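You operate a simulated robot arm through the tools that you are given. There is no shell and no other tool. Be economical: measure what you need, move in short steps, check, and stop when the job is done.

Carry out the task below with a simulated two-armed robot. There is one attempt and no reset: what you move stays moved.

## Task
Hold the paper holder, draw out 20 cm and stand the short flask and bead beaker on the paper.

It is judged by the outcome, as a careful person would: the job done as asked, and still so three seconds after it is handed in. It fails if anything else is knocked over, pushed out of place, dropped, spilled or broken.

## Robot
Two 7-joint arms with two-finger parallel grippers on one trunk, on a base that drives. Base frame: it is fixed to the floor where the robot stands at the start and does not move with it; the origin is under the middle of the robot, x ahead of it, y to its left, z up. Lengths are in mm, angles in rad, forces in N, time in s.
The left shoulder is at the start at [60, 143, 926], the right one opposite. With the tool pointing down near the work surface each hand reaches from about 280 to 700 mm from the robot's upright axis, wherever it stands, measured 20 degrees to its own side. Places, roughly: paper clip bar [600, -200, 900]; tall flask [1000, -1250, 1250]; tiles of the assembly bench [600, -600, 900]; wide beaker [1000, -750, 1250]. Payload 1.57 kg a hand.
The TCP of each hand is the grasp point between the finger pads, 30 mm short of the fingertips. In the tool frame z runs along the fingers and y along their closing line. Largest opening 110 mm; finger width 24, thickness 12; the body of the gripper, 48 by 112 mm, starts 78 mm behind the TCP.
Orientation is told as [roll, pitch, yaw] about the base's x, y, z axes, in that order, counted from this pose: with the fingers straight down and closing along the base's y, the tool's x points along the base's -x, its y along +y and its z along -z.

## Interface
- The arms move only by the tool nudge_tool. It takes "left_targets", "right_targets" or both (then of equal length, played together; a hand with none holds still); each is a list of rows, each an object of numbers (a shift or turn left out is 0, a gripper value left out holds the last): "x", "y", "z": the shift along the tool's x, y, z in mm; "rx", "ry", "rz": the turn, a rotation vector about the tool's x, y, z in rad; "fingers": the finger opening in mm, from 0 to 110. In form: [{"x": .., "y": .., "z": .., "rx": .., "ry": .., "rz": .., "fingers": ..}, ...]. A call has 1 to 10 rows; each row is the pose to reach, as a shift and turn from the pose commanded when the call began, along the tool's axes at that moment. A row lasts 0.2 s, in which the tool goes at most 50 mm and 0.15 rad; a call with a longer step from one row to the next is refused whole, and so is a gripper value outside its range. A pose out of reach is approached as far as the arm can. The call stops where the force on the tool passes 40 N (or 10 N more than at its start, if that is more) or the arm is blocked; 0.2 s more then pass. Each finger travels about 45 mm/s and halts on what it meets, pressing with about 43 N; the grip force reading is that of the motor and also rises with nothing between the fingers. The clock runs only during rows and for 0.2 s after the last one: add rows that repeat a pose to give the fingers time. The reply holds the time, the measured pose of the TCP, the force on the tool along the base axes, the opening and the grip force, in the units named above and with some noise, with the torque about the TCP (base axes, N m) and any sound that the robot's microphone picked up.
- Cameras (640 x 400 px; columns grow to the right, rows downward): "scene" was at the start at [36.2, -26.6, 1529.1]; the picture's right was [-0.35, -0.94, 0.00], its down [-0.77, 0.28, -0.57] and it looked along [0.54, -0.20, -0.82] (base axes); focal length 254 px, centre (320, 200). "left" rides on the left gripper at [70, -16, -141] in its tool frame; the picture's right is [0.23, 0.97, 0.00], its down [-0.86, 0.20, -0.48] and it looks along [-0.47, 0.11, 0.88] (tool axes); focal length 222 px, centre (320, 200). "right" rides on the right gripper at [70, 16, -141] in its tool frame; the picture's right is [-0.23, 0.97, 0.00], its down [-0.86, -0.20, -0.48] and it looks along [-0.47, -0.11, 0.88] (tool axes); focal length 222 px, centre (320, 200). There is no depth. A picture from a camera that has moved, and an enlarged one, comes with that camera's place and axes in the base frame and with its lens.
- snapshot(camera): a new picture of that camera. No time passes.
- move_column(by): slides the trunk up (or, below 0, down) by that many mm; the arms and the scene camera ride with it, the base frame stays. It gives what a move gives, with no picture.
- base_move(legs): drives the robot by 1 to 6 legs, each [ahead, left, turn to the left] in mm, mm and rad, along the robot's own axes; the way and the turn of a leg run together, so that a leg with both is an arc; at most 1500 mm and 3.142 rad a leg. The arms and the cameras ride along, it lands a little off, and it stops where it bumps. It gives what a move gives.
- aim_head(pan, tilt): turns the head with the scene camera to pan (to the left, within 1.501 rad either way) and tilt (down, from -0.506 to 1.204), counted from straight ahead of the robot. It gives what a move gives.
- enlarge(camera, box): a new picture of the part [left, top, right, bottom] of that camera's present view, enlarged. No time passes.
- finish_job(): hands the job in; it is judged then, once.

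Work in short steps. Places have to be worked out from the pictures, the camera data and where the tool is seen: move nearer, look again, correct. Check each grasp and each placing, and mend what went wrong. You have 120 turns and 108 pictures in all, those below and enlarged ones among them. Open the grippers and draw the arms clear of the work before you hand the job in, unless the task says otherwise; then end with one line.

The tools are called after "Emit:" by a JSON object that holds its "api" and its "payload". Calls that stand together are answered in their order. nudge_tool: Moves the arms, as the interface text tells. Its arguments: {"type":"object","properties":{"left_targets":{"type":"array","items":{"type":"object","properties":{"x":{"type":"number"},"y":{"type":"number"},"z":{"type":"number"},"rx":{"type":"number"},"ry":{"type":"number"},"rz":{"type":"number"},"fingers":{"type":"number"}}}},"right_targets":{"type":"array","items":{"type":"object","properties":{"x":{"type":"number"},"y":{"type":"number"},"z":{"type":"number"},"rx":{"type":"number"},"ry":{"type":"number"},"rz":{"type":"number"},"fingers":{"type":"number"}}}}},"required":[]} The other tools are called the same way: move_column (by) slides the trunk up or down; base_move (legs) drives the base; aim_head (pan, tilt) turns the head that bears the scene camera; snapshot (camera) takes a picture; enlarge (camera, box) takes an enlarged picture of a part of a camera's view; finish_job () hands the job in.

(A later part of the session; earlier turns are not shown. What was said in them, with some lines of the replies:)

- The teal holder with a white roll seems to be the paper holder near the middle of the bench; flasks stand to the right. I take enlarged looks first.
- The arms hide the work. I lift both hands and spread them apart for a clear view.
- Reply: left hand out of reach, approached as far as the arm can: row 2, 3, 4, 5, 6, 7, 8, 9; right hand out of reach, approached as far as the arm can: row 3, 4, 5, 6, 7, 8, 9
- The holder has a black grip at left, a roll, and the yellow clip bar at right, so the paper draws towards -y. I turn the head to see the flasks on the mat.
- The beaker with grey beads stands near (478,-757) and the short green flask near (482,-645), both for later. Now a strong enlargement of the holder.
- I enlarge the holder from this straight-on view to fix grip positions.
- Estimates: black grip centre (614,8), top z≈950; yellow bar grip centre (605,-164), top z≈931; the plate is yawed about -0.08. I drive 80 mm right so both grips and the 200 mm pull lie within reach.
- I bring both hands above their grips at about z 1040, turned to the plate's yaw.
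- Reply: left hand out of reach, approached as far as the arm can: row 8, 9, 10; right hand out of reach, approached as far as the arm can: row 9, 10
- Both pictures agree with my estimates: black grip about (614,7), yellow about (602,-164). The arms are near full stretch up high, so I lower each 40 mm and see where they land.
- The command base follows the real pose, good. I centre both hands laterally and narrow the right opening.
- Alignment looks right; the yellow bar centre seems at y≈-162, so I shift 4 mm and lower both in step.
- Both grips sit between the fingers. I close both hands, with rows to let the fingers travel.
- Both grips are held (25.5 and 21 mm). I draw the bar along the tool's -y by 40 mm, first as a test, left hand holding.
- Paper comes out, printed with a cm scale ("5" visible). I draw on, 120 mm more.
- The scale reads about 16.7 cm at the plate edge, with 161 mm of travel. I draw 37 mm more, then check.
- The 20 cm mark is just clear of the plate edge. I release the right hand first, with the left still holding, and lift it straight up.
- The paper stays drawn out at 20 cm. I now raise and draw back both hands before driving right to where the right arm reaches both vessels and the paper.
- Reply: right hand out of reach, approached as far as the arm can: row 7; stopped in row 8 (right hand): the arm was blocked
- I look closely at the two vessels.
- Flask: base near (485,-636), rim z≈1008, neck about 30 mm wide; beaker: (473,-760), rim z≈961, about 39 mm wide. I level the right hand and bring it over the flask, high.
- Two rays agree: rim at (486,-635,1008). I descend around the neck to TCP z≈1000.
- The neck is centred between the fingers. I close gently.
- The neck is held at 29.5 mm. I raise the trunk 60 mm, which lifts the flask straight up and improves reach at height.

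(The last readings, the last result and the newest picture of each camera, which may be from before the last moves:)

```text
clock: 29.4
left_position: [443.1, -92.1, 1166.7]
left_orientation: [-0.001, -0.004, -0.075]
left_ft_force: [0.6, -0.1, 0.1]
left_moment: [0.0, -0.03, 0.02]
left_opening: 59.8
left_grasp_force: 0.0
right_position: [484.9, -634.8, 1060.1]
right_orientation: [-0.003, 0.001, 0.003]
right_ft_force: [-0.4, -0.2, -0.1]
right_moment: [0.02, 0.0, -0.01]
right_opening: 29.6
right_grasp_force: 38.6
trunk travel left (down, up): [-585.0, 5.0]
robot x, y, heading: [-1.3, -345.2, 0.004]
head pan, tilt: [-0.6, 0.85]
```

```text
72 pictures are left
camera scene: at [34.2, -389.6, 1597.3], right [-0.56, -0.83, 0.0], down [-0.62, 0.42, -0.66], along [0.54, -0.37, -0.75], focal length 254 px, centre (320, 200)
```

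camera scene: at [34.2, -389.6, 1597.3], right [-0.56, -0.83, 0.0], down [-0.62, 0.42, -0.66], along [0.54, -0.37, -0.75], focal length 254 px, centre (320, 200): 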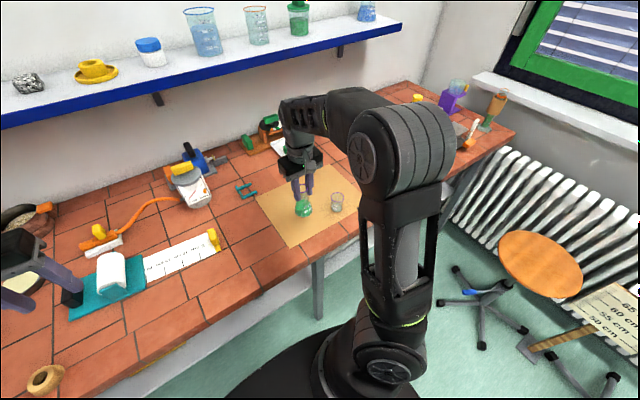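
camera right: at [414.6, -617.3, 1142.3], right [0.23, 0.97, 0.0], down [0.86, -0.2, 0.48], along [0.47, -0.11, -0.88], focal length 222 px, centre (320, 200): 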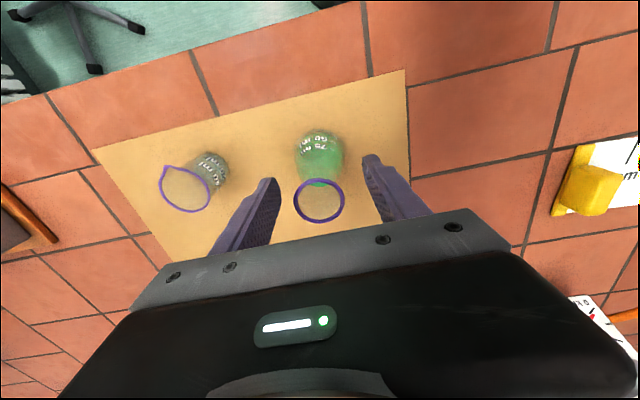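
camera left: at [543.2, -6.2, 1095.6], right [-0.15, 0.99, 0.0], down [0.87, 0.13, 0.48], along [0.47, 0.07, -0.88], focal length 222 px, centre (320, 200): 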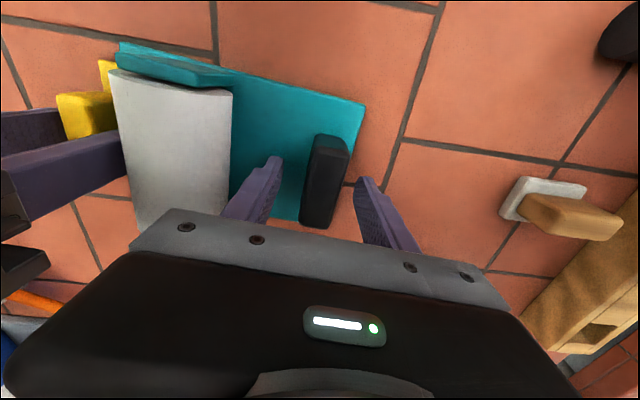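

I check that the flask has lifted and look at what the shelf beakers hold, to be sure which is the bead beaker.

Emit:
{"api": "enlarge", "payload": {"camera": "scene", "box": [270, 155, 366, 225]}}

Emit:
{"api": "enlarge", "payload": {"camera": "scene", "box": [170, 0, 390, 65]}}

Emit:
{"api": "enlarge", "payload": {"camera": "scene", "box": [320, 184, 356, 216]}}

```text
5.71 times, centred on (318, 190) of scene
camera zoom: at [34.2, -389.6, 1597.3], right [-0.56, -0.83, 0.0], down [-0.62, 0.42, -0.66], along [0.54, -0.37, -0.75], focal length 1449 px, centre (331, 257)
```

zoom: 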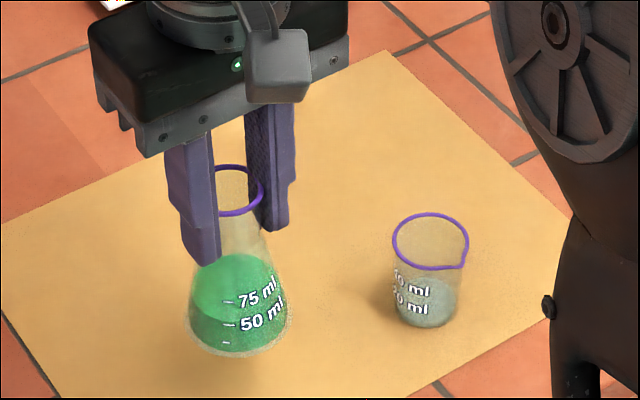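

```text
2.91 times, centred on (280, 32) of scene
camera zoom: at [34.2, -389.6, 1597.3], right [-0.56, -0.83, 0.0], down [-0.62, 0.42, -0.66], along [0.54, -0.37, -0.75], focal length 738 px, centre (436, 687)
```

zoom: 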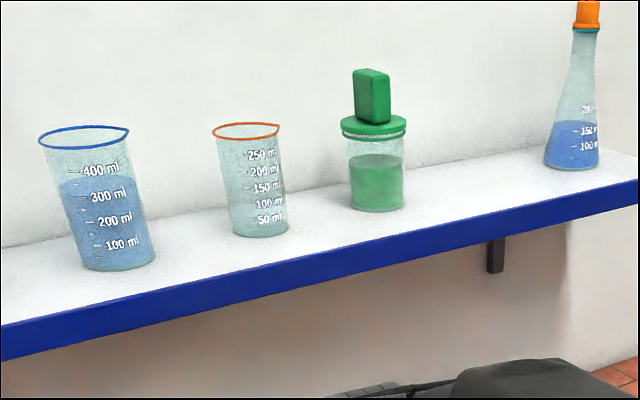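

```text
12.50 times, centred on (338, 200) of scene
camera zoom: at [34.2, -389.6, 1597.3], right [-0.56, -0.83, 0.0], down [-0.62, 0.42, -0.66], along [0.54, -0.37, -0.75], focal length 3169 px, centre (95, 200)
```

zoom: 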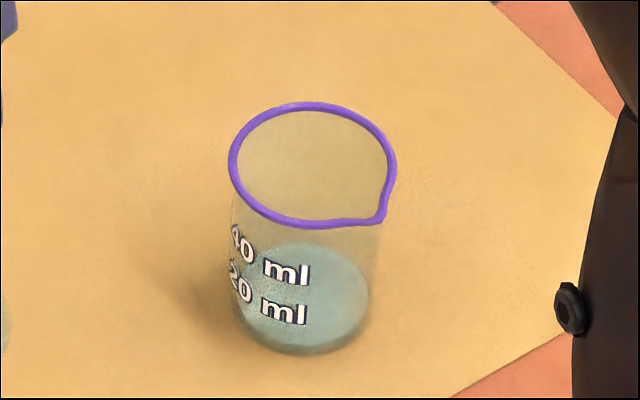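

The flask is lifted. The mat beaker's content isn't clearly beads, so I check other candidate vessels along the bench and shelf.

Emit:
{"api": "enlarge", "payload": {"camera": "scene", "box": [390, 60, 530, 150]}}

Emit:
{"api": "enlarge", "payload": {"camera": "scene", "box": [0, 40, 180, 110]}}

Emit:
{"api": "enlarge", "payload": {"camera": "right", "box": [130, 110, 270, 210]}}

```text
4.44 times, centred on (460, 105) of scene
camera zoom: at [34.2, -389.6, 1597.3], right [-0.56, -0.83, 0.0], down [-0.62, 0.42, -0.66], along [0.54, -0.37, -0.75], focal length 1127 px, centre (-302, 622)
```

zoom: 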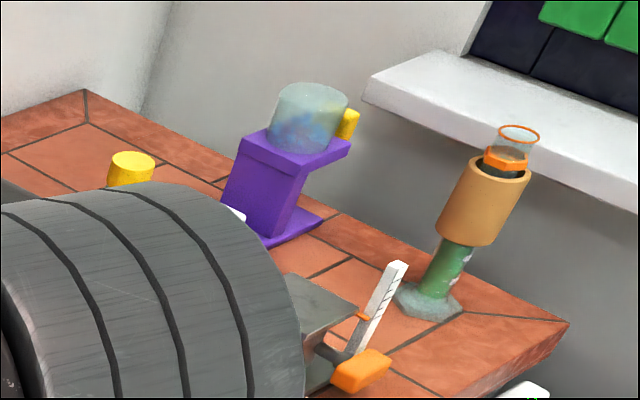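

```text
3.56 times, centred on (90, 75) of scene
camera zoom: at [34.2, -389.6, 1597.3], right [-0.56, -0.83, 0.0], down [-0.62, 0.42, -0.66], along [0.54, -0.37, -0.75], focal length 902 px, centre (1138, 644)
```

zoom: 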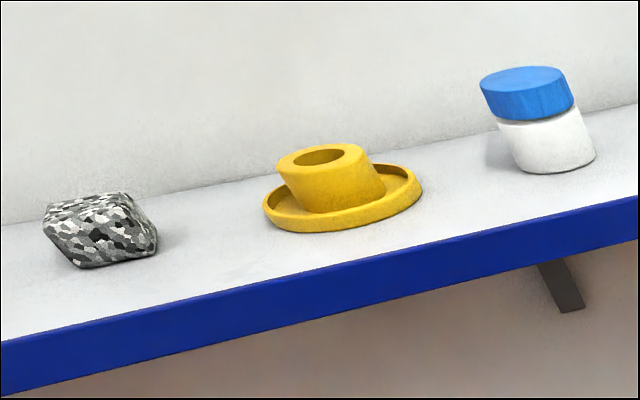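

```text
4.00 times, centred on (200, 160) of right
camera zoom: at [414.9, -617.5, 1202.3], right [0.23, 0.97, 0.0], down [0.86, -0.2, 0.48], along [0.47, -0.11, -0.88], focal length 888 px, centre (800, 360)
```

zoom: 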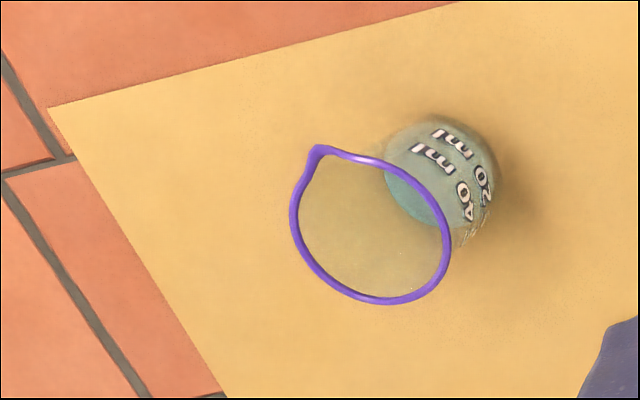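

I'll survey the rest of the room once for any other beaker with beads before settling on the mat beaker.

Emit:
{"api": "aim_head", "payload": {"pan": 0.5, "tilt": 0.55}}

Emit:
{"api": "snapshot", "payload": {"camera": "scene"}}

Emit:
{"api": "aim_head", "payload": {"pan": -0.3, "tilt": 0.55}}

Emit:
{"api": "snapshot", "payload": {"camera": "scene"}}

Emit:
{"api": "aim_head", "payload": {"pan": -1.3, "tilt": 0.6}}

Emit:
{"api": "snapshot", "payload": {"camera": "scene"}}

```text
clock: 30.7
left_position: [441.3, -92.7, 1167.4]
left_orientation: [-0.003, -0.004, -0.075]
left_ft_force: [0.5, -0.6, 0.0]
left_moment: [0.0, 0.01, 0.0]
left_opening: 60.0
left_grasp_force: 0.0
right_position: [484.3, -635.0, 1059.7]
right_orientation: [-0.002, 0.0, 0.004]
right_ft_force: [0.2, 0.2, -1.2]
right_moment: [-0.04, -0.01, 0.01]
right_opening: 29.6
right_grasp_force: 39.4
trunk travel left (down, up): [-585.0, 5.0]
robot x, y, heading: [0.4, -345.4, 0.003]
head pan, tilt: [0.499, 0.55]
```

```text
65 pictures are left
camera scene: at [48.2, -302.4, 1622.7], right [0.48, -0.88, 0.0], down [-0.46, -0.25, -0.85], along [0.75, 0.41, -0.52], focal length 254 px, centre (320, 200)
```

scene: 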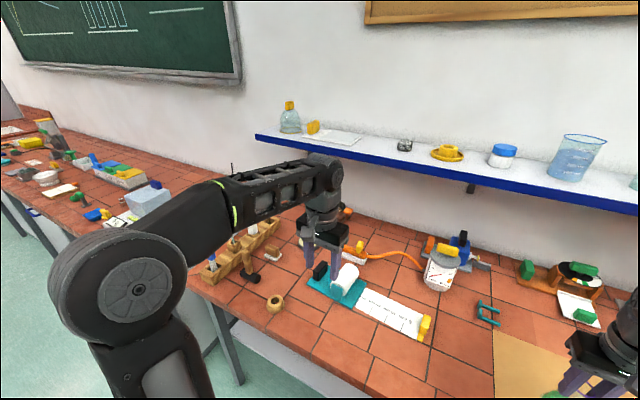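

```text
clock: 31.8
left_position: [443.1, -92.6, 1166.9]
left_orientation: [-0.002, -0.004, -0.077]
left_ft_force: [0.4, 0.2, 0.2]
left_moment: [0.01, 0.0, 0.01]
left_opening: 60.2
left_grasp_force: 0.0
right_position: [485.0, -634.1, 1059.3]
right_orientation: [-0.002, 0.0, 0.002]
right_ft_force: [0.3, 0.2, -0.7]
right_moment: [0.01, -0.02, 0.01]
right_opening: 29.7
right_grasp_force: 38.9
trunk travel left (down, up): [-585.0, 5.0]
robot x, y, heading: [0.3, -344.5, 0.004]
head pan, tilt: [-0.3, 0.55]
```

```text
64 pictures are left
camera scene: at [55.2, -371.8, 1622.7], right [-0.29, -0.96, 0.0], down [-0.5, 0.15, -0.85], along [0.81, -0.25, -0.52], focal length 254 px, centre (320, 200)
```

scene: 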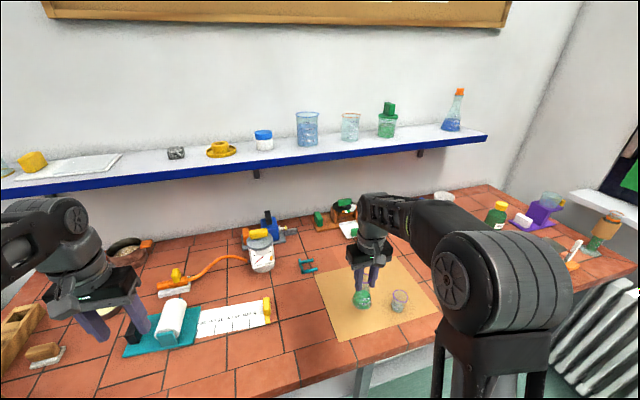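

```text
clock: 33.1
left_position: [441.1, -92.3, 1166.8]
left_orientation: [-0.001, -0.003, -0.077]
left_ft_force: [0.2, 0.1, 0.1]
left_moment: [0.0, -0.02, -0.02]
left_opening: 60.1
left_grasp_force: 0.1
right_position: [485.3, -634.3, 1060.3]
right_orientation: [-0.003, 0.0, 0.0]
right_ft_force: [-0.6, -0.3, -1.7]
right_moment: [-0.02, 0.02, -0.04]
right_opening: 29.4
right_grasp_force: 38.9
trunk travel left (down, up): [-585.0, 5.0]
robot x, y, heading: [5.1, -342.4, 0.003]
head pan, tilt: [-1.3, 0.6]
```

```text
63 pictures are left
camera scene: at [-6.9, -430.6, 1618.2], right [-0.96, -0.27, 0.0], down [-0.15, 0.54, -0.83], along [0.22, -0.79, -0.56], focal length 254 px, centre (320, 200)
```

scene: 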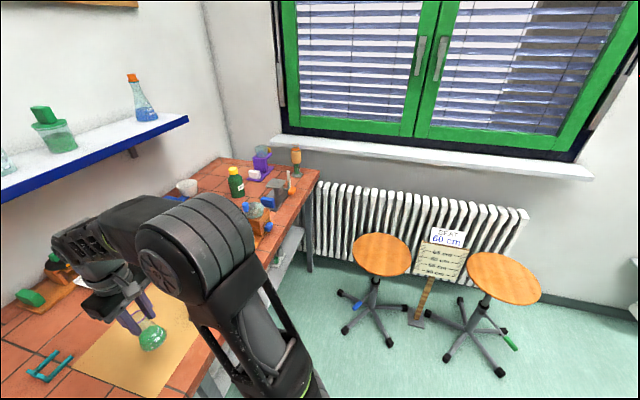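

Nothing else fits: the purple-rimmed pair on the mat is the short flask and bead beaker. I carry the flask slowly towards the paper, base about 60 mm up.

Emit:
{"api": "nudge_tool", "payload": {"right_targets": [{"x": -3, "y": 8}, {"x": -9, "y": 28}, {"x": -16, "y": 50}, {"x": -23, "y": 74}, {"x": -31, "y": 98}, {"x": -38, "y": 122}, {"x": -45, "y": 146}, {"x": -51, "y": 166}, {"x": -54, "y": 176}, {"x": -54, "y": 176}]}}

Emit:
{"api": "aim_head", "payload": {"pan": 0.0, "tilt": 0.9}}

Emit:
{"api": "snapshot", "payload": {"camera": "scene"}}

```text
clock: 35.3
left_position: [442.4, -92.3, 1167.4]
left_orientation: [0.0, -0.004, -0.077]
left_ft_force: [-0.3, 0.1, -0.2]
left_moment: [-0.01, -0.02, 0.0]
left_opening: 60.1
left_grasp_force: 0.0
right_position: [539.0, -459.3, 1060.7]
right_orientation: [-0.002, 0.002, 0.002]
right_ft_force: [-0.6, -0.5, -2.8]
right_moment: [0.01, -0.01, -0.01]
right_opening: 29.6
right_grasp_force: 39.0
trunk travel left (down, up): [-585.0, 5.0]
robot x, y, heading: [1.1, -340.6, 0.002]
head pan, tilt: [-1.3, 0.6]
```

```text
clock: 36.8
left_position: [441.6, -91.6, 1167.1]
left_orientation: [-0.003, -0.002, -0.079]
left_ft_force: [-0.1, -0.2, 0.6]
left_moment: [0.0, 0.04, 0.01]
left_opening: 60.0
left_grasp_force: 0.0
right_position: [538.6, -459.2, 1060.6]
right_orientation: [-0.002, 0.001, 0.0]
right_ft_force: [-0.2, 0.5, -0.9]
right_moment: [-0.02, 0.02, -0.02]
right_opening: 29.8
right_grasp_force: 39.0
trunk travel left (down, up): [-585.0, 5.0]
robot x, y, heading: [0.4, -343.7, -0.001]
head pan, tilt: [0.0, 0.901]
```

```text
62 pictures are left
camera scene: at [44.9, -345.4, 1593.4], right [0.0, -1.0, 0.0], down [-0.78, 0.0, -0.62], along [0.62, 0.0, -0.78], focal length 254 px, centre (320, 200)
```

scene: 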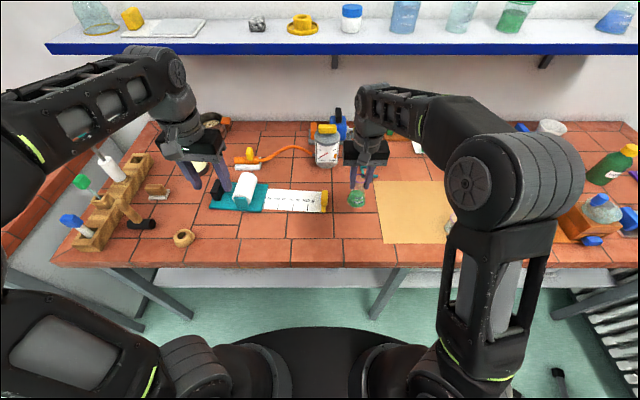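

The flask hangs steady and clear. I re-measure the paper from this straight view and go on.

Emit:
{"api": "nudge_tool", "payload": {"right_targets": [{"x": -3, "y": 8}, {"x": -10, "y": 28}, {"x": -17, "y": 52}, {"x": -24, "y": 76}, {"x": -31, "y": 100}, {"x": -38, "y": 124}, {"x": -45, "y": 148}, {"x": -49, "y": 161}, {"x": -49, "y": 161}]}}

Emit:
{"api": "enlarge", "payload": {"camera": "scene", "box": [230, 160, 350, 235]}}

```text
clock: 38.8
left_position: [441.6, -92.1, 1165.9]
left_orientation: [-0.002, -0.004, -0.077]
left_ft_force: [0.0, -0.1, 0.6]
left_moment: [0.01, 0.0, -0.01]
left_opening: 59.7
left_grasp_force: 0.1
right_position: [586.0, -295.7, 1059.8]
right_orientation: [0.0, 0.001, 0.001]
right_ft_force: [-0.5, 0.3, -1.5]
right_moment: [0.0, 0.01, -0.02]
right_opening: 29.6
right_grasp_force: 39.4
trunk travel left (down, up): [-585.0, 5.0]
robot x, y, heading: [-0.5, -347.7, 0.001]
head pan, tilt: [0.0, 0.901]
```

```text
5.33 times, centred on (290, 198) of scene
camera zoom: at [44.8, -345.4, 1593.4], right [0.0, -1.0, 0.0], down [-0.78, 0.0, -0.62], along [0.62, 0.0, -0.78], focal length 1352 px, centre (480, 213)
```

zoom: 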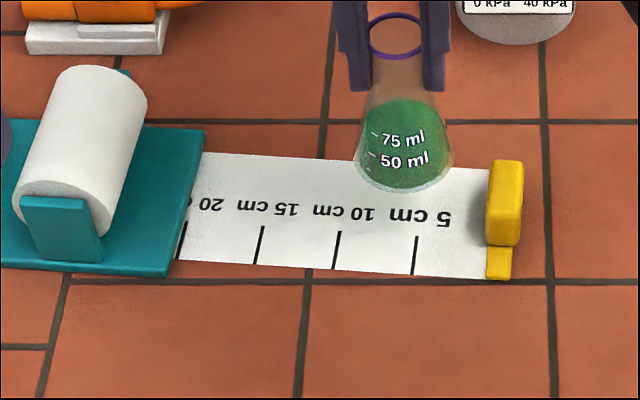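

Paper: centre line x≈590 at y=-296; the flask is over it. I shift 4 mm forward and lower.

Emit:
{"api": "nudge_tool", "payload": {"right_targets": [{"x": -4, "z": 10}, {"x": -4, "z": 25}, {"x": -4, "z": 40}, {"x": -4, "z": 50}, {"x": -4, "z": 55}, {"x": -4, "z": 58}, {"x": -4, "z": 58}]}}

Emit:
{"api": "enlarge", "payload": {"camera": "scene", "box": [230, 160, 350, 235]}}

```text
clock: 40.4
left_position: [441.4, -92.2, 1167.1]
left_orientation: [-0.002, -0.004, -0.076]
left_ft_force: [0.6, -0.2, 1.1]
left_moment: [0.01, -0.02, 0.01]
left_opening: 60.0
left_grasp_force: 0.0
right_position: [590.9, -297.9, 1000.9]
right_orientation: [-0.003, 0.0, 0.003]
right_ft_force: [0.0, 0.3, -2.3]
right_moment: [0.02, -0.01, 0.03]
right_opening: 29.6
right_grasp_force: 39.0
trunk travel left (down, up): [-585.0, 5.0]
robot x, y, heading: [0.9, -339.0, 0.006]
head pan, tilt: [0.0, 0.901]
```

```text
5.33 times, centred on (290, 198) of scene
camera zoom: at [44.9, -345.2, 1593.4], right [0.0, -1.0, 0.0], down [-0.78, 0.0, -0.62], along [0.62, 0.0, -0.78], focal length 1352 px, centre (480, 213)
```

zoom: 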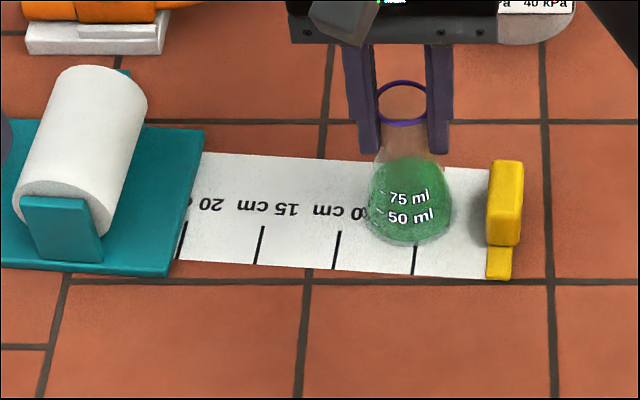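

The flask is almost down on the paper. I lower by millimetres until the force turns upward.

Emit:
{"api": "nudge_tool", "payload": {"right_targets": [{"z": 1}, {"z": 1}, {"z": 2}, {"z": 2}]}}

```text
clock: 41.4
left_position: [441.3, -92.5, 1167.5]
left_orientation: [0.0, -0.003, -0.078]
left_ft_force: [0.3, -0.4, -0.1]
left_moment: [0.01, 0.02, -0.02]
left_opening: 59.9
left_grasp_force: 0.1
right_position: [591.6, -298.2, 1000.8]
right_orientation: [0.001, -0.002, 0.001]
right_ft_force: [1.1, -1.0, 6.6]
right_moment: [-0.08, 0.11, 0.02]
right_opening: 29.6
right_grasp_force: 39.0
trunk travel left (down, up): [-585.0, 5.0]
robot x, y, heading: [2.0, -345.9, 0.002]
head pan, tilt: [0.0, 0.901]
```

Contact: 6.6 N upward. I open gradually and rise straight up.

Emit:
{"api": "nudge_tool", "payload": {"right_targets": [{"z": -1, "fingers": 32}, {"z": -1, "fingers": 40}, {"z": -1, "fingers": 50}, {"z": -1, "fingers": 60}, {"z": -1, "fingers": 60}, {"z": -20}, {"z": -40}, {"z": -60}]}}

Emit:
{"api": "enlarge", "payload": {"camera": "scene", "box": [230, 160, 350, 235]}}

```text
clock: 43.2
left_position: [441.4, -92.7, 1166.9]
left_orientation: [-0.002, -0.003, -0.077]
left_ft_force: [0.7, -0.6, 0.4]
left_moment: [0.0, -0.01, -0.03]
left_opening: 59.8
left_grasp_force: 0.1
right_position: [590.7, -298.4, 1058.6]
right_orientation: [-0.001, -0.001, 0.002]
right_ft_force: [0.5, 0.5, 0.2]
right_moment: [0.04, 0.0, 0.02]
right_opening: 60.0
right_grasp_force: 0.0
trunk travel left (down, up): [-585.0, 5.0]
robot x, y, heading: [1.5, -345.3, 0.003]
head pan, tilt: [0.0, 0.901]
```

```text
5.33 times, centred on (290, 198) of scene
camera zoom: at [44.5, -345.3, 1593.4], right [0.0, -1.0, 0.0], down [-0.78, 0.0, -0.62], along [0.62, 0.0, -0.78], focal length 1352 px, centre (480, 213)
```

zoom: 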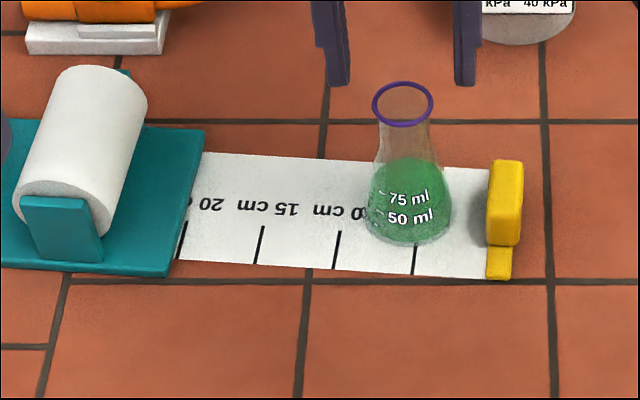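

The flask stands on the paper. I take the right hand back towards the beaker at height.

Emit:
{"api": "nudge_tool", "payload": {"right_targets": [{"x": 10, "y": -30, "z": -5}, {"x": 20, "y": -75, "z": -5}, {"x": 31, "y": -120, "z": -5}, {"x": 42, "y": -165, "z": -5}, {"x": 53, "y": -210, "z": -5}, {"x": 64, "y": -255, "z": -5}, {"x": 75, "y": -300, "z": -5}, {"x": 86, "y": -345, "z": -5}, {"x": 97, "y": -385, "z": -5}, {"x": 108, "y": -420, "z": -5}]}}

Emit:
{"api": "nudge_tool", "payload": {"right_targets": [{"x": 5, "y": -30, "fingers": 70}, {"x": 8, "y": -42, "z": 10}, {"x": 8, "y": -42, "z": 20}]}}

Emit:
{"api": "aim_head", "payload": {"pan": -0.8, "tilt": 0.85}}

Emit:
{"api": "snapshot", "payload": {"camera": "scene"}}

Emit:
{"api": "snapshot", "payload": {"camera": "right"}}

```text
clock: 45.4
left_position: [442.2, -92.7, 1166.8]
left_orientation: [0.001, -0.004, -0.077]
left_ft_force: [-0.3, -0.5, 0.6]
left_moment: [0.01, -0.03, 0.02]
left_opening: 60.0
left_grasp_force: 0.0
right_position: [481.9, -721.2, 1065.0]
right_orientation: [-0.001, 0.0, 0.002]
right_ft_force: [0.2, -1.1, 0.1]
right_moment: [0.0, -0.02, 0.0]
right_opening: 59.7
right_grasp_force: 0.1
trunk travel left (down, up): [-585.0, 5.0]
robot x, y, heading: [-0.9, -346.1, 0.002]
head pan, tilt: [0.0, 0.901]
```

```text
clock: 46.2
left_position: [441.4, -92.7, 1167.6]
left_orientation: [0.0, -0.003, -0.077]
left_ft_force: [0.1, 0.0, -0.2]
left_moment: [0.03, -0.01, 0.01]
left_opening: 60.0
left_grasp_force: 0.0
right_position: [475.5, -761.3, 1045.8]
right_orientation: [-0.002, 0.002, 0.002]
right_ft_force: [0.4, -0.4, 0.7]
right_moment: [0.0, 0.0, -0.04]
right_opening: 70.0
right_grasp_force: 0.0
trunk travel left (down, up): [-585.0, 5.0]
robot x, y, heading: [1.0, -343.4, -0.001]
head pan, tilt: [0.0, 0.901]
```

```text
clock: 47.3
left_position: [441.7, -92.3, 1166.8]
left_orientation: [0.0, -0.003, -0.075]
left_ft_force: [-0.2, 0.4, -1.0]
left_moment: [0.01, 0.02, 0.02]
left_opening: 59.9
left_grasp_force: 0.2
right_position: [475.2, -760.6, 1047.6]
right_orientation: [-0.003, 0.0, 0.001]
right_ft_force: [0.2, -0.3, -0.5]
right_moment: [-0.02, 0.0, -0.02]
right_opening: 70.3
right_grasp_force: 0.0
trunk travel left (down, up): [-585.0, 5.0]
robot x, y, heading: [-1.2, -344.4, 0.004]
head pan, tilt: [-0.799, 0.85]
```

```text
58 pictures are left
camera scene: at [23.9, -401.4, 1597.3], right [-0.72, -0.7, 0.0], down [-0.53, 0.54, -0.66], along [0.46, -0.47, -0.75], focal length 254 px, centre (320, 200)
```

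scene: 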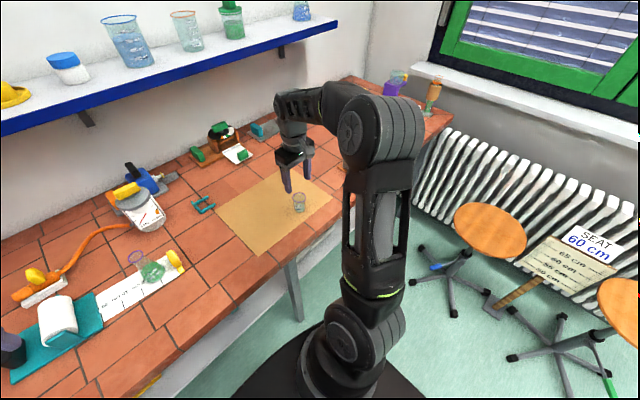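

```text
57 pictures are left
camera right: at [405.2, -743.6, 1188.5], right [0.23, 0.97, 0.0], down [0.86, -0.2, 0.48], along [0.47, -0.11, -0.88], focal length 222 px, centre (320, 200)
```

right: 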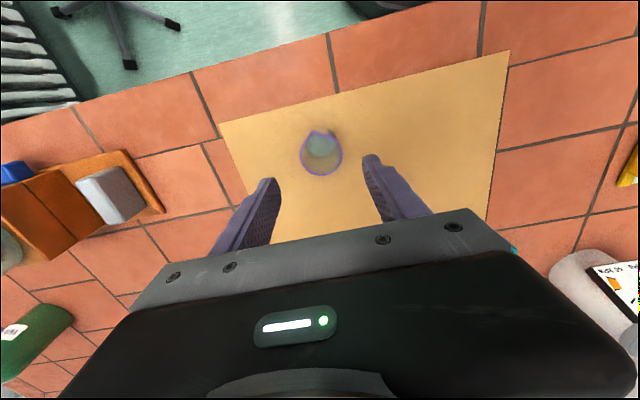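

The beaker's rim is at about (474,-758), nearly under the hand. I descend to TCP z≈940 around it.

Emit:
{"api": "nudge_tool", "payload": {"right_targets": [{"y": 2, "z": 25}, {"y": 2, "z": 50}, {"y": 2, "z": 70}, {"y": 2, "z": 90}, {"y": 2, "z": 106}, {"y": 2, "z": 106}]}}

Emit:
{"api": "enlarge", "payload": {"camera": "scene", "box": [250, 150, 346, 225]}}

Emit:
{"api": "snapshot", "payload": {"camera": "right"}}

```text
clock: 48.7
left_position: [440.9, -91.9, 1167.7]
left_orientation: [-0.002, -0.004, -0.077]
left_ft_force: [0.3, 0.5, 0.8]
left_moment: [-0.02, 0.03, 0.0]
left_opening: 60.0
left_grasp_force: 0.1
right_position: [475.5, -757.9, 939.7]
right_orientation: [-0.002, 0.001, 0.001]
right_ft_force: [0.9, 0.0, -0.2]
right_moment: [-0.01, 0.0, 0.01]
right_opening: 70.3
right_grasp_force: 0.1
trunk travel left (down, up): [-585.0, 5.0]
robot x, y, heading: [2.5, -342.0, 0.002]
head pan, tilt: [-0.799, 0.85]
```

```text
5.33 times, centred on (298, 188) of scene
camera zoom: at [23.6, -401.3, 1597.3], right [-0.72, -0.7, 0.0], down [-0.52, 0.54, -0.66], along [0.46, -0.47, -0.75], focal length 1352 px, centre (437, 267)
```

zoom: 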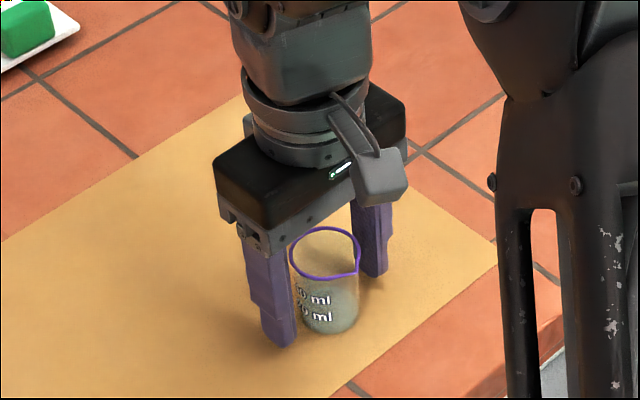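

```text
55 pictures are left
camera right: at [405.3, -740.5, 1082.5], right [0.23, 0.97, 0.0], down [0.86, -0.2, 0.48], along [0.47, -0.11, -0.88], focal length 222 px, centre (320, 200)
```

right: 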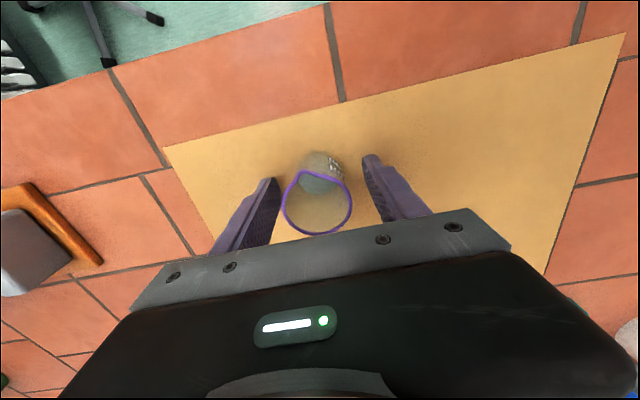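

Centred. I close on the beaker gently.

Emit:
{"api": "nudge_tool", "payload": {"right_targets": [{"fingers": 58}, {"fingers": 48}, {"fingers": 42}, {"fingers": 38}, {"fingers": 34}, {"fingers": 32}, {"fingers": 32}]}}

Emit:
{"api": "enlarge", "payload": {"camera": "scene", "box": [250, 150, 346, 225]}}

```text
clock: 50.3
left_position: [441.4, -93.5, 1167.5]
left_orientation: [-0.003, -0.003, -0.076]
left_ft_force: [0.0, 0.5, 0.3]
left_moment: [0.0, 0.01, -0.01]
left_opening: 60.1
left_grasp_force: 0.0
right_position: [475.5, -756.5, 940.5]
right_orientation: [-0.002, 0.0, 0.001]
right_ft_force: [-1.0, 0.3, -0.1]
right_moment: [0.02, 0.0, -0.01]
right_opening: 39.3
right_grasp_force: 42.8
trunk travel left (down, up): [-585.0, 5.0]
robot x, y, heading: [-2.5, -345.0, 0.005]
head pan, tilt: [-0.799, 0.85]
```

```text
5.33 times, centred on (298, 188) of scene
camera zoom: at [23.8, -401.4, 1597.3], right [-0.72, -0.7, 0.0], down [-0.52, 0.54, -0.66], along [0.46, -0.47, -0.75], focal length 1352 px, centre (437, 267)
```

zoom: 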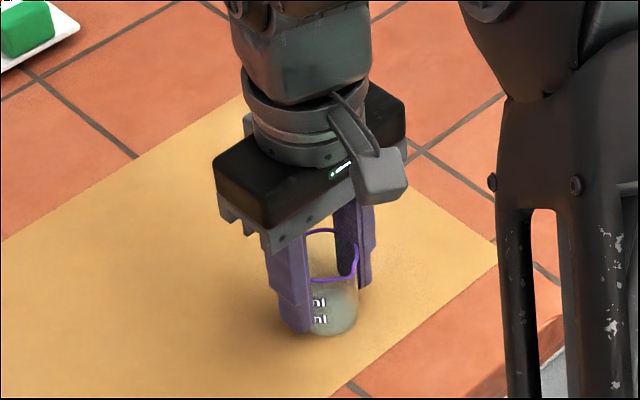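

Held at 39.3 mm. I lift it, and at the same time move the left hand further left to leave room.

Emit:
{"api": "nudge_tool", "payload": {"left_targets": [{"y": 10}, {"y": 25}, {"y": 40}, {"y": 60}, {"y": 80}, {"y": 100}, {"y": 100}], "right_targets": [{"z": -5}, {"z": -15}, {"z": -30}, {"z": -45}, {"z": -58}, {"z": -65}, {"z": -65}]}}

Emit:
{"api": "enlarge", "payload": {"camera": "scene", "box": [250, 130, 346, 225]}}

```text
clock: 51.9
left_position: [448.5, 7.3, 1166.0]
left_orientation: [0.0, -0.004, -0.079]
left_ft_force: [-0.6, 0.0, 1.5]
left_moment: [-0.01, -0.02, 0.01]
left_opening: 60.4
left_grasp_force: 0.1
right_position: [475.7, -757.7, 1005.8]
right_orientation: [0.0, -0.001, 0.002]
right_ft_force: [-0.9, 1.4, -0.4]
right_moment: [0.05, 0.0, -0.01]
right_opening: 39.5
right_grasp_force: 43.0
trunk travel left (down, up): [-585.0, 5.0]
robot x, y, heading: [-1.4, -342.2, 0.003]
head pan, tilt: [-0.799, 0.85]
```

```text
4.21 times, centred on (298, 178) of scene
camera zoom: at [23.8, -401.7, 1597.3], right [-0.72, -0.7, 0.0], down [-0.52, 0.54, -0.66], along [0.46, -0.47, -0.75], focal length 1068 px, centre (413, 295)
```

zoom: 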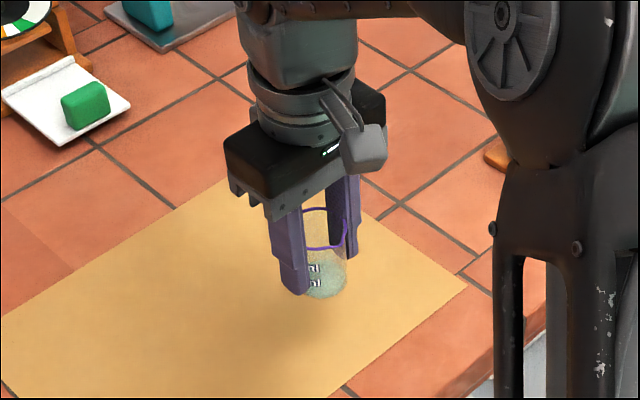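

The beaker is up with contents still. I carry it along x≈475, in front of the flask.

Emit:
{"api": "nudge_tool", "payload": {"right_targets": [{"y": 8}, {"y": 28}, {"y": 56}, {"y": 86}, {"y": 116}, {"y": 146}, {"y": 176}, {"y": 206}, {"y": 236}, {"y": 262}]}}

Emit:
{"api": "nudge_tool", "payload": {"right_targets": [{"y": 28}, {"y": 58}, {"y": 88}, {"y": 118}, {"y": 148}, {"y": 178}, {"y": 208}, {"y": 238}, {"y": 264}, {"y": 280}]}}

Emit:
{"api": "aim_head", "payload": {"pan": 0.0, "tilt": 0.9}}

Emit:
{"api": "snapshot", "payload": {"camera": "scene"}}

```text
clock: 54.1
left_position: [448.8, 7.2, 1165.6]
left_orientation: [-0.001, -0.004, -0.076]
left_ft_force: [-0.8, 0.4, -0.2]
left_moment: [-0.01, 0.01, 0.0]
left_opening: 60.0
left_grasp_force: 0.1
right_position: [473.6, -493.7, 1004.7]
right_orientation: [-0.002, 0.0, 0.001]
right_ft_force: [-0.1, 0.3, -0.6]
right_moment: [-0.03, 0.01, -0.05]
right_opening: 39.6
right_grasp_force: 42.9
trunk travel left (down, up): [-585.0, 5.0]
robot x, y, heading: [1.3, -342.0, 0.004]
head pan, tilt: [-0.799, 0.85]
```

```text
clock: 56.3
left_position: [449.3, 6.9, 1166.5]
left_orientation: [-0.001, -0.004, -0.077]
left_ft_force: [-0.2, -0.6, 0.1]
left_moment: [-0.03, 0.02, 0.01]
left_opening: 59.9
left_grasp_force: 0.2
right_position: [474.4, -215.5, 1002.7]
right_orientation: [-0.001, 0.0, 0.002]
right_ft_force: [0.8, -0.5, 0.5]
right_moment: [0.02, -0.02, 0.02]
right_opening: 39.7
right_grasp_force: 42.4
trunk travel left (down, up): [-585.0, 5.0]
robot x, y, heading: [-0.9, -343.9, -0.001]
head pan, tilt: [-0.799, 0.85]
```

```text
clock: 57.4
left_position: [449.6, 7.9, 1164.6]
left_orientation: [-0.004, -0.005, -0.077]
left_ft_force: [0.9, 0.7, 1.0]
left_moment: [-0.01, 0.0, 0.01]
left_opening: 60.0
left_grasp_force: 0.1
right_position: [474.8, -216.0, 1002.8]
right_orientation: [-0.003, -0.001, 0.002]
right_ft_force: [0.0, 0.6, -0.1]
right_moment: [0.02, 0.03, 0.04]
right_opening: 39.7
right_grasp_force: 43.4
trunk travel left (down, up): [-585.0, 5.0]
robot x, y, heading: [-2.4, -343.5, -0.002]
head pan, tilt: [0.0, 0.901]
```

```text
52 pictures are left
camera scene: at [44.8, -345.2, 1593.4], right [0.0, -1.0, 0.0], down [-0.78, 0.0, -0.62], along [0.62, 0.0, -0.78], focal length 254 px, centre (320, 200)
```

scene: 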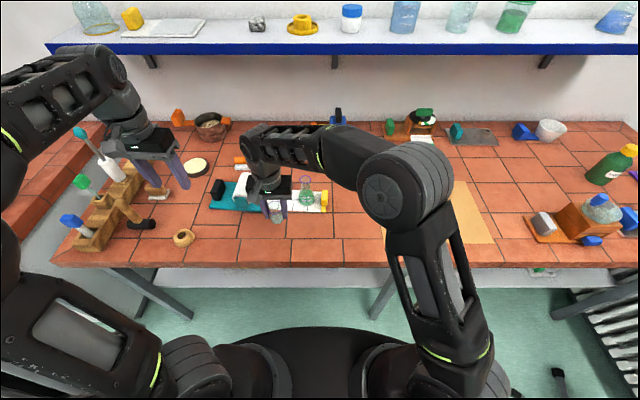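

Now forward to above the paper at about (596,-208).

Emit:
{"api": "nudge_tool", "payload": {"right_targets": [{"x": -10, "y": 2}, {"x": -30, "y": 4}, {"x": -50, "y": 6}, {"x": -70, "y": 8}, {"x": -90, "y": 8}, {"x": -110, "y": 8}, {"x": -121, "y": 8}, {"x": -121, "y": 8}]}}

Emit:
{"api": "enlarge", "payload": {"camera": "scene", "box": [230, 150, 350, 235]}}

Emit:
{"api": "snapshot", "payload": {"camera": "right"}}

```text
clock: 59.2
left_position: [449.5, 7.6, 1165.7]
left_orientation: [-0.001, -0.005, -0.077]
left_ft_force: [-0.7, 0.5, -0.4]
left_moment: [0.01, -0.03, 0.02]
left_opening: 59.9
left_grasp_force: 0.1
right_position: [582.6, -207.4, 1002.7]
right_orientation: [0.0, -0.002, 0.002]
right_ft_force: [-0.3, 0.4, 0.2]
right_moment: [0.01, 0.03, 0.02]
right_opening: 39.6
right_grasp_force: 42.8
right hand out of reach, approached as far as the arm can: row 7, 8
trunk travel left (down, up): [-585.0, 5.0]
robot x, y, heading: [0.1, -343.9, 0.001]
head pan, tilt: [0.0, 0.901]
```

```text
4.71 times, centred on (290, 192) of scene
camera zoom: at [44.9, -344.8, 1593.4], right [0.0, -1.0, 0.0], down [-0.78, 0.0, -0.62], along [0.62, 0.0, -0.78], focal length 1193 px, centre (461, 235)
```

zoom: 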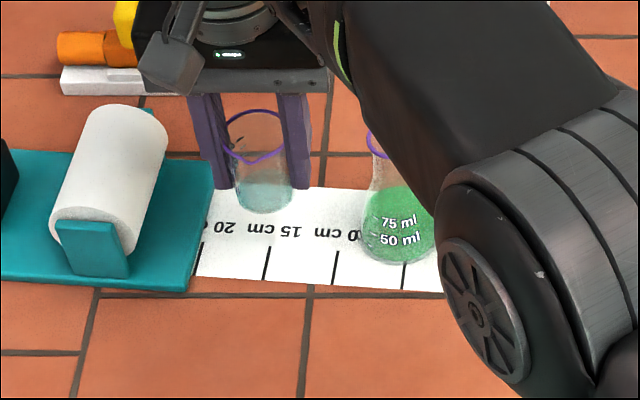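

```text
50 pictures are left
camera right: at [513.0, -191.2, 1145.2], right [0.23, 0.97, 0.0], down [0.85, -0.2, 0.48], along [0.47, -0.11, -0.88], focal length 222 px, centre (320, 200)
```

right: 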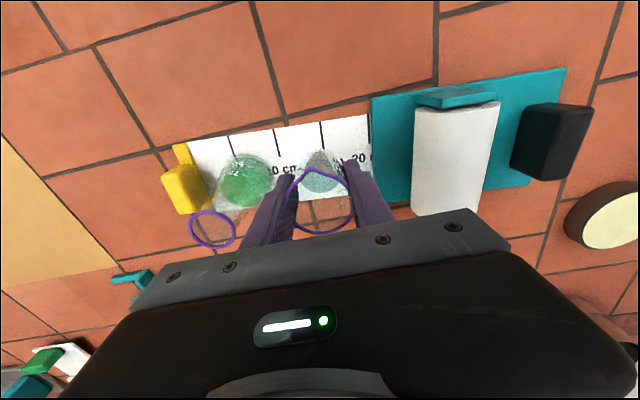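

The beaker hangs over the paper between the plate and the flask. I lower it, easing 8 mm further forward.

Emit:
{"api": "nudge_tool", "payload": {"right_targets": [{"z": 10}, {"z": 25, "x": -3}, {"z": 40, "x": -8}, {"z": 50, "x": -8}, {"z": 57, "x": -8}, {"z": 60, "x": -8}, {"z": 60, "x": -8}]}}

Emit:
{"api": "enlarge", "payload": {"camera": "scene", "box": [230, 150, 350, 235]}}

```text
clock: 60.8
left_position: [449.0, 6.9, 1165.4]
left_orientation: [-0.002, -0.002, -0.077]
left_ft_force: [-0.3, 0.3, 0.0]
left_moment: [-0.02, 0.02, 0.01]
left_opening: 59.8
left_grasp_force: 0.0
right_position: [592.9, -208.9, 943.3]
right_orientation: [-0.002, -0.001, 0.001]
right_ft_force: [-0.6, -0.3, -0.8]
right_moment: [0.01, 0.01, -0.02]
right_opening: 39.7
right_grasp_force: 42.6
trunk travel left (down, up): [-585.0, 5.0]
robot x, y, heading: [2.6, -339.9, -0.002]
head pan, tilt: [0.0, 0.901]
```

```text
4.71 times, centred on (290, 192) of scene
camera zoom: at [44.9, -345.2, 1593.4], right [0.0, -1.0, 0.0], down [-0.78, 0.0, -0.62], along [0.62, 0.0, -0.78], focal length 1193 px, centre (461, 235)
```

zoom: 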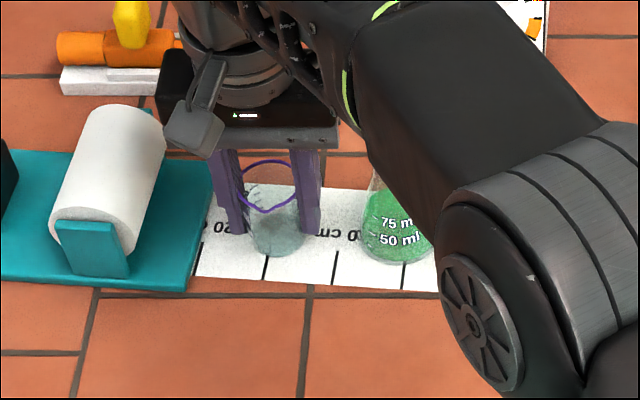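

The beaker hovers just above the paper. I lower by millimetres for contact.

Emit:
{"api": "nudge_tool", "payload": {"right_targets": [{"z": 1}, {"z": 2}, {"z": 3}, {"z": 4}, {"z": 4}]}}

```text
clock: 62.0
left_position: [447.9, 7.7, 1166.2]
left_orientation: [-0.001, -0.004, -0.076]
left_ft_force: [0.2, -0.7, -0.5]
left_moment: [0.02, -0.01, 0.01]
left_opening: 59.9
left_grasp_force: 0.1
right_position: [592.1, -207.9, 940.3]
right_orientation: [0.0, -0.003, 0.002]
right_ft_force: [-0.3, -2.1, 9.6]
right_moment: [-0.12, 0.02, -0.02]
right_opening: 39.6
right_grasp_force: 43.2
trunk travel left (down, up): [-585.0, 5.0]
robot x, y, heading: [3.3, -339.3, -0.001]
head pan, tilt: [0.0, 0.901]
```

Contact made. I ease 1 mm, open to 58 mm and rise straight up.

Emit:
{"api": "nudge_tool", "payload": {"right_targets": [{"z": -1.5, "fingers": 42}, {"z": -1.5, "fingers": 50}, {"z": -1.5, "fingers": 58}, {"z": -1.5}, {"z": -15}, {"z": -35}, {"z": -55}, {"z": -75}]}}

Emit:
{"api": "enlarge", "payload": {"camera": "scene", "box": [230, 150, 350, 235]}}

Emit:
{"api": "snapshot", "payload": {"camera": "right"}}

```text
clock: 63.8
left_position: [448.6, 7.7, 1166.3]
left_orientation: [-0.002, -0.004, -0.077]
left_ft_force: [0.2, 0.5, -0.4]
left_moment: [0.01, 0.01, -0.05]
left_opening: 59.9
left_grasp_force: 0.1
right_position: [592.0, -208.5, 983.3]
right_orientation: [-0.001, 0.0, 0.001]
right_ft_force: [0.3, 0.2, 0.6]
right_moment: [0.01, -0.02, 0.03]
right_opening: 58.4
right_grasp_force: 0.1
right hand out of reach, approached as far as the arm can: row 7, 8
trunk travel left (down, up): [-585.0, 5.0]
robot x, y, heading: [-1.8, -340.7, 0.005]
head pan, tilt: [0.0, 0.901]
```

```text
4.71 times, centred on (290, 192) of scene
camera zoom: at [44.7, -345.2, 1593.4], right [0.0, -1.0, 0.0], down [-0.78, 0.0, -0.62], along [0.62, 0.0, -0.78], focal length 1193 px, centre (461, 235)
```

zoom: 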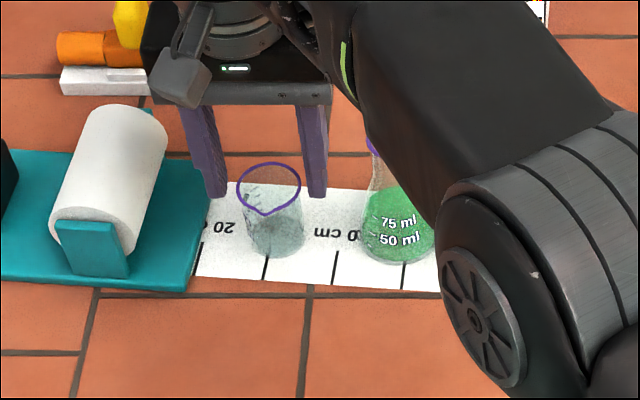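

```text
47 pictures are left
camera right: at [521.5, -191.1, 1126.2], right [0.23, 0.97, 0.0], down [0.85, -0.2, 0.48], along [0.47, -0.11, -0.88], focal length 222 px, centre (320, 200)
```

right: 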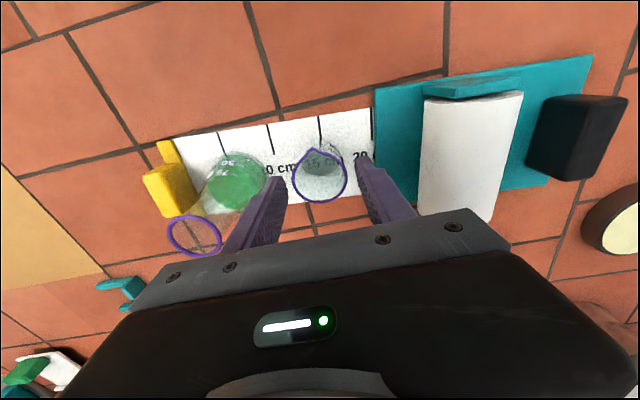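

The beaker stands; fingertips are still beside its rim. I ease up and back together, both fingers clear on each side, then draw off.

Emit:
{"api": "nudge_tool", "payload": {"right_targets": [{"x": 3, "z": -10}, {"x": 8, "z": -25}, {"x": 15, "z": -40}, {"x": 30, "z": -60}, {"x": 50, "z": -70}, {"x": 80, "z": -75}, {"x": 115, "z": -75}, {"x": 150, "z": -75}]}}

Emit:
{"api": "enlarge", "payload": {"camera": "scene", "box": [200, 130, 360, 235]}}

```text
clock: 65.6
left_position: [448.6, 7.4, 1165.3]
left_orientation: [0.0, -0.004, -0.076]
left_ft_force: [0.2, 0.8, 0.3]
left_moment: [0.01, 0.01, 0.04]
left_opening: 60.1
left_grasp_force: 0.1
right_position: [440.4, -210.0, 1060.5]
right_orientation: [-0.001, -0.001, 0.003]
right_ft_force: [-0.2, 0.1, -0.1]
right_moment: [0.01, 0.0, 0.0]
right_opening: 57.9
right_grasp_force: 0.1
right hand out of reach, approached as far as the arm can: row 2, 3, 4
trunk travel left (down, up): [-585.0, 5.0]
robot x, y, heading: [0.1, -347.2, 0.003]
head pan, tilt: [0.0, 0.901]
```

```text
3.81 times, centred on (280, 182) of scene
camera zoom: at [44.0, -345.3, 1593.4], right [0.0, -1.0, 0.0], down [-0.78, 0.0, -0.62], along [0.62, 0.0, -0.78], focal length 966 px, centre (472, 267)
```

zoom: 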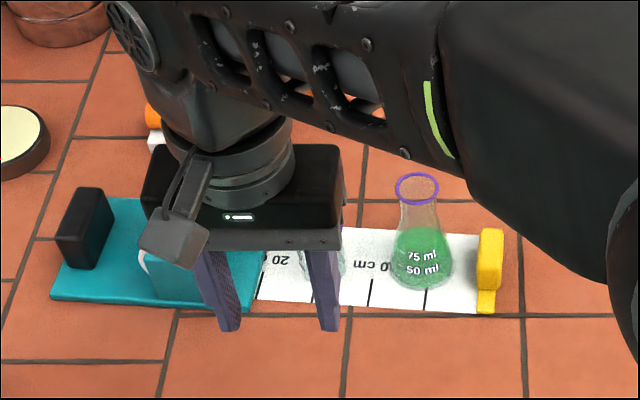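

Clear of the vessels. I move the right hand off to the right, in front of the bench items, and take a last look.

Emit:
{"api": "nudge_tool", "payload": {"right_targets": [{"x": 10, "y": -30, "z": -5}, {"x": 20, "y": -70, "z": -10}, {"x": 20, "y": -110, "z": -10}, {"x": 20, "y": -150, "z": -10}, {"x": 20, "y": -190, "z": -10}, {"x": 20, "y": -230, "z": -10}, {"x": 20, "y": -270, "z": -10}, {"x": 20, "y": -310, "z": -10}, {"x": 20, "y": -340, "z": -10}]}}

Emit:
{"api": "enlarge", "payload": {"camera": "scene", "box": [200, 130, 360, 235]}}

Emit:
{"api": "snapshot", "payload": {"camera": "scene"}}

```text
clock: 67.6
left_position: [448.7, 8.7, 1165.3]
left_orientation: [0.002, -0.003, -0.078]
left_ft_force: [0.4, -0.7, 0.2]
left_moment: [0.02, 0.01, 0.04]
left_opening: 60.0
left_grasp_force: 0.0
right_position: [421.2, -549.4, 1067.3]
right_orientation: [-0.001, 0.001, 0.003]
right_ft_force: [-0.2, -0.9, 0.0]
right_moment: [-0.01, -0.02, 0.0]
right_opening: 58.0
right_grasp_force: 0.1
trunk travel left (down, up): [-585.0, 5.0]
robot x, y, heading: [-0.3, -341.6, 0.001]
head pan, tilt: [0.0, 0.901]
```

```text
3.81 times, centred on (280, 182) of scene
camera zoom: at [44.6, -345.8, 1593.4], right [0.0, -1.0, 0.0], down [-0.78, 0.0, -0.62], along [0.62, 0.0, -0.78], focal length 966 px, centre (472, 267)
```

zoom: 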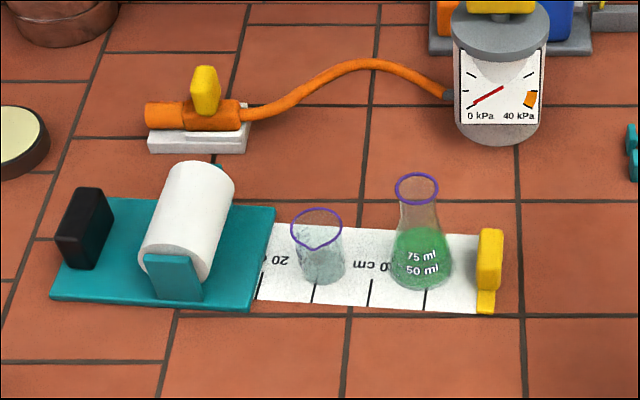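

```text
44 pictures are left
camera scene: at [44.6, -345.8, 1593.4], right [0.0, -1.0, 0.0], down [-0.78, 0.0, -0.62], along [0.62, 0.0, -0.78], focal length 254 px, centre (320, 200)
```

scene: 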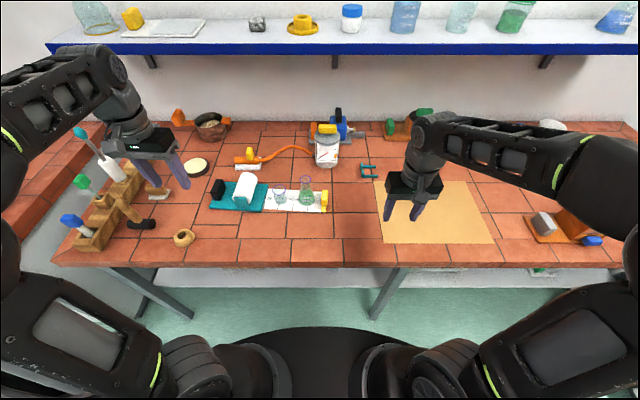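

Both vessels stand upright on the paper, which is drawn to the 20 cm mark. The holder has not moved, and both hands are open and clear, so I hand the job in.

Emit:
{"api": "finish_job", "payload": {}}

```text
The job is handed in.
```

I held the paper holder, drew the paper out to its 20 cm mark, and stood the short flask and the bead beaker upright on it. Nothing else was disturbed. I saw no clear beads, so I took the small purple-rimmed beaker beside the flask as the bead beaker.
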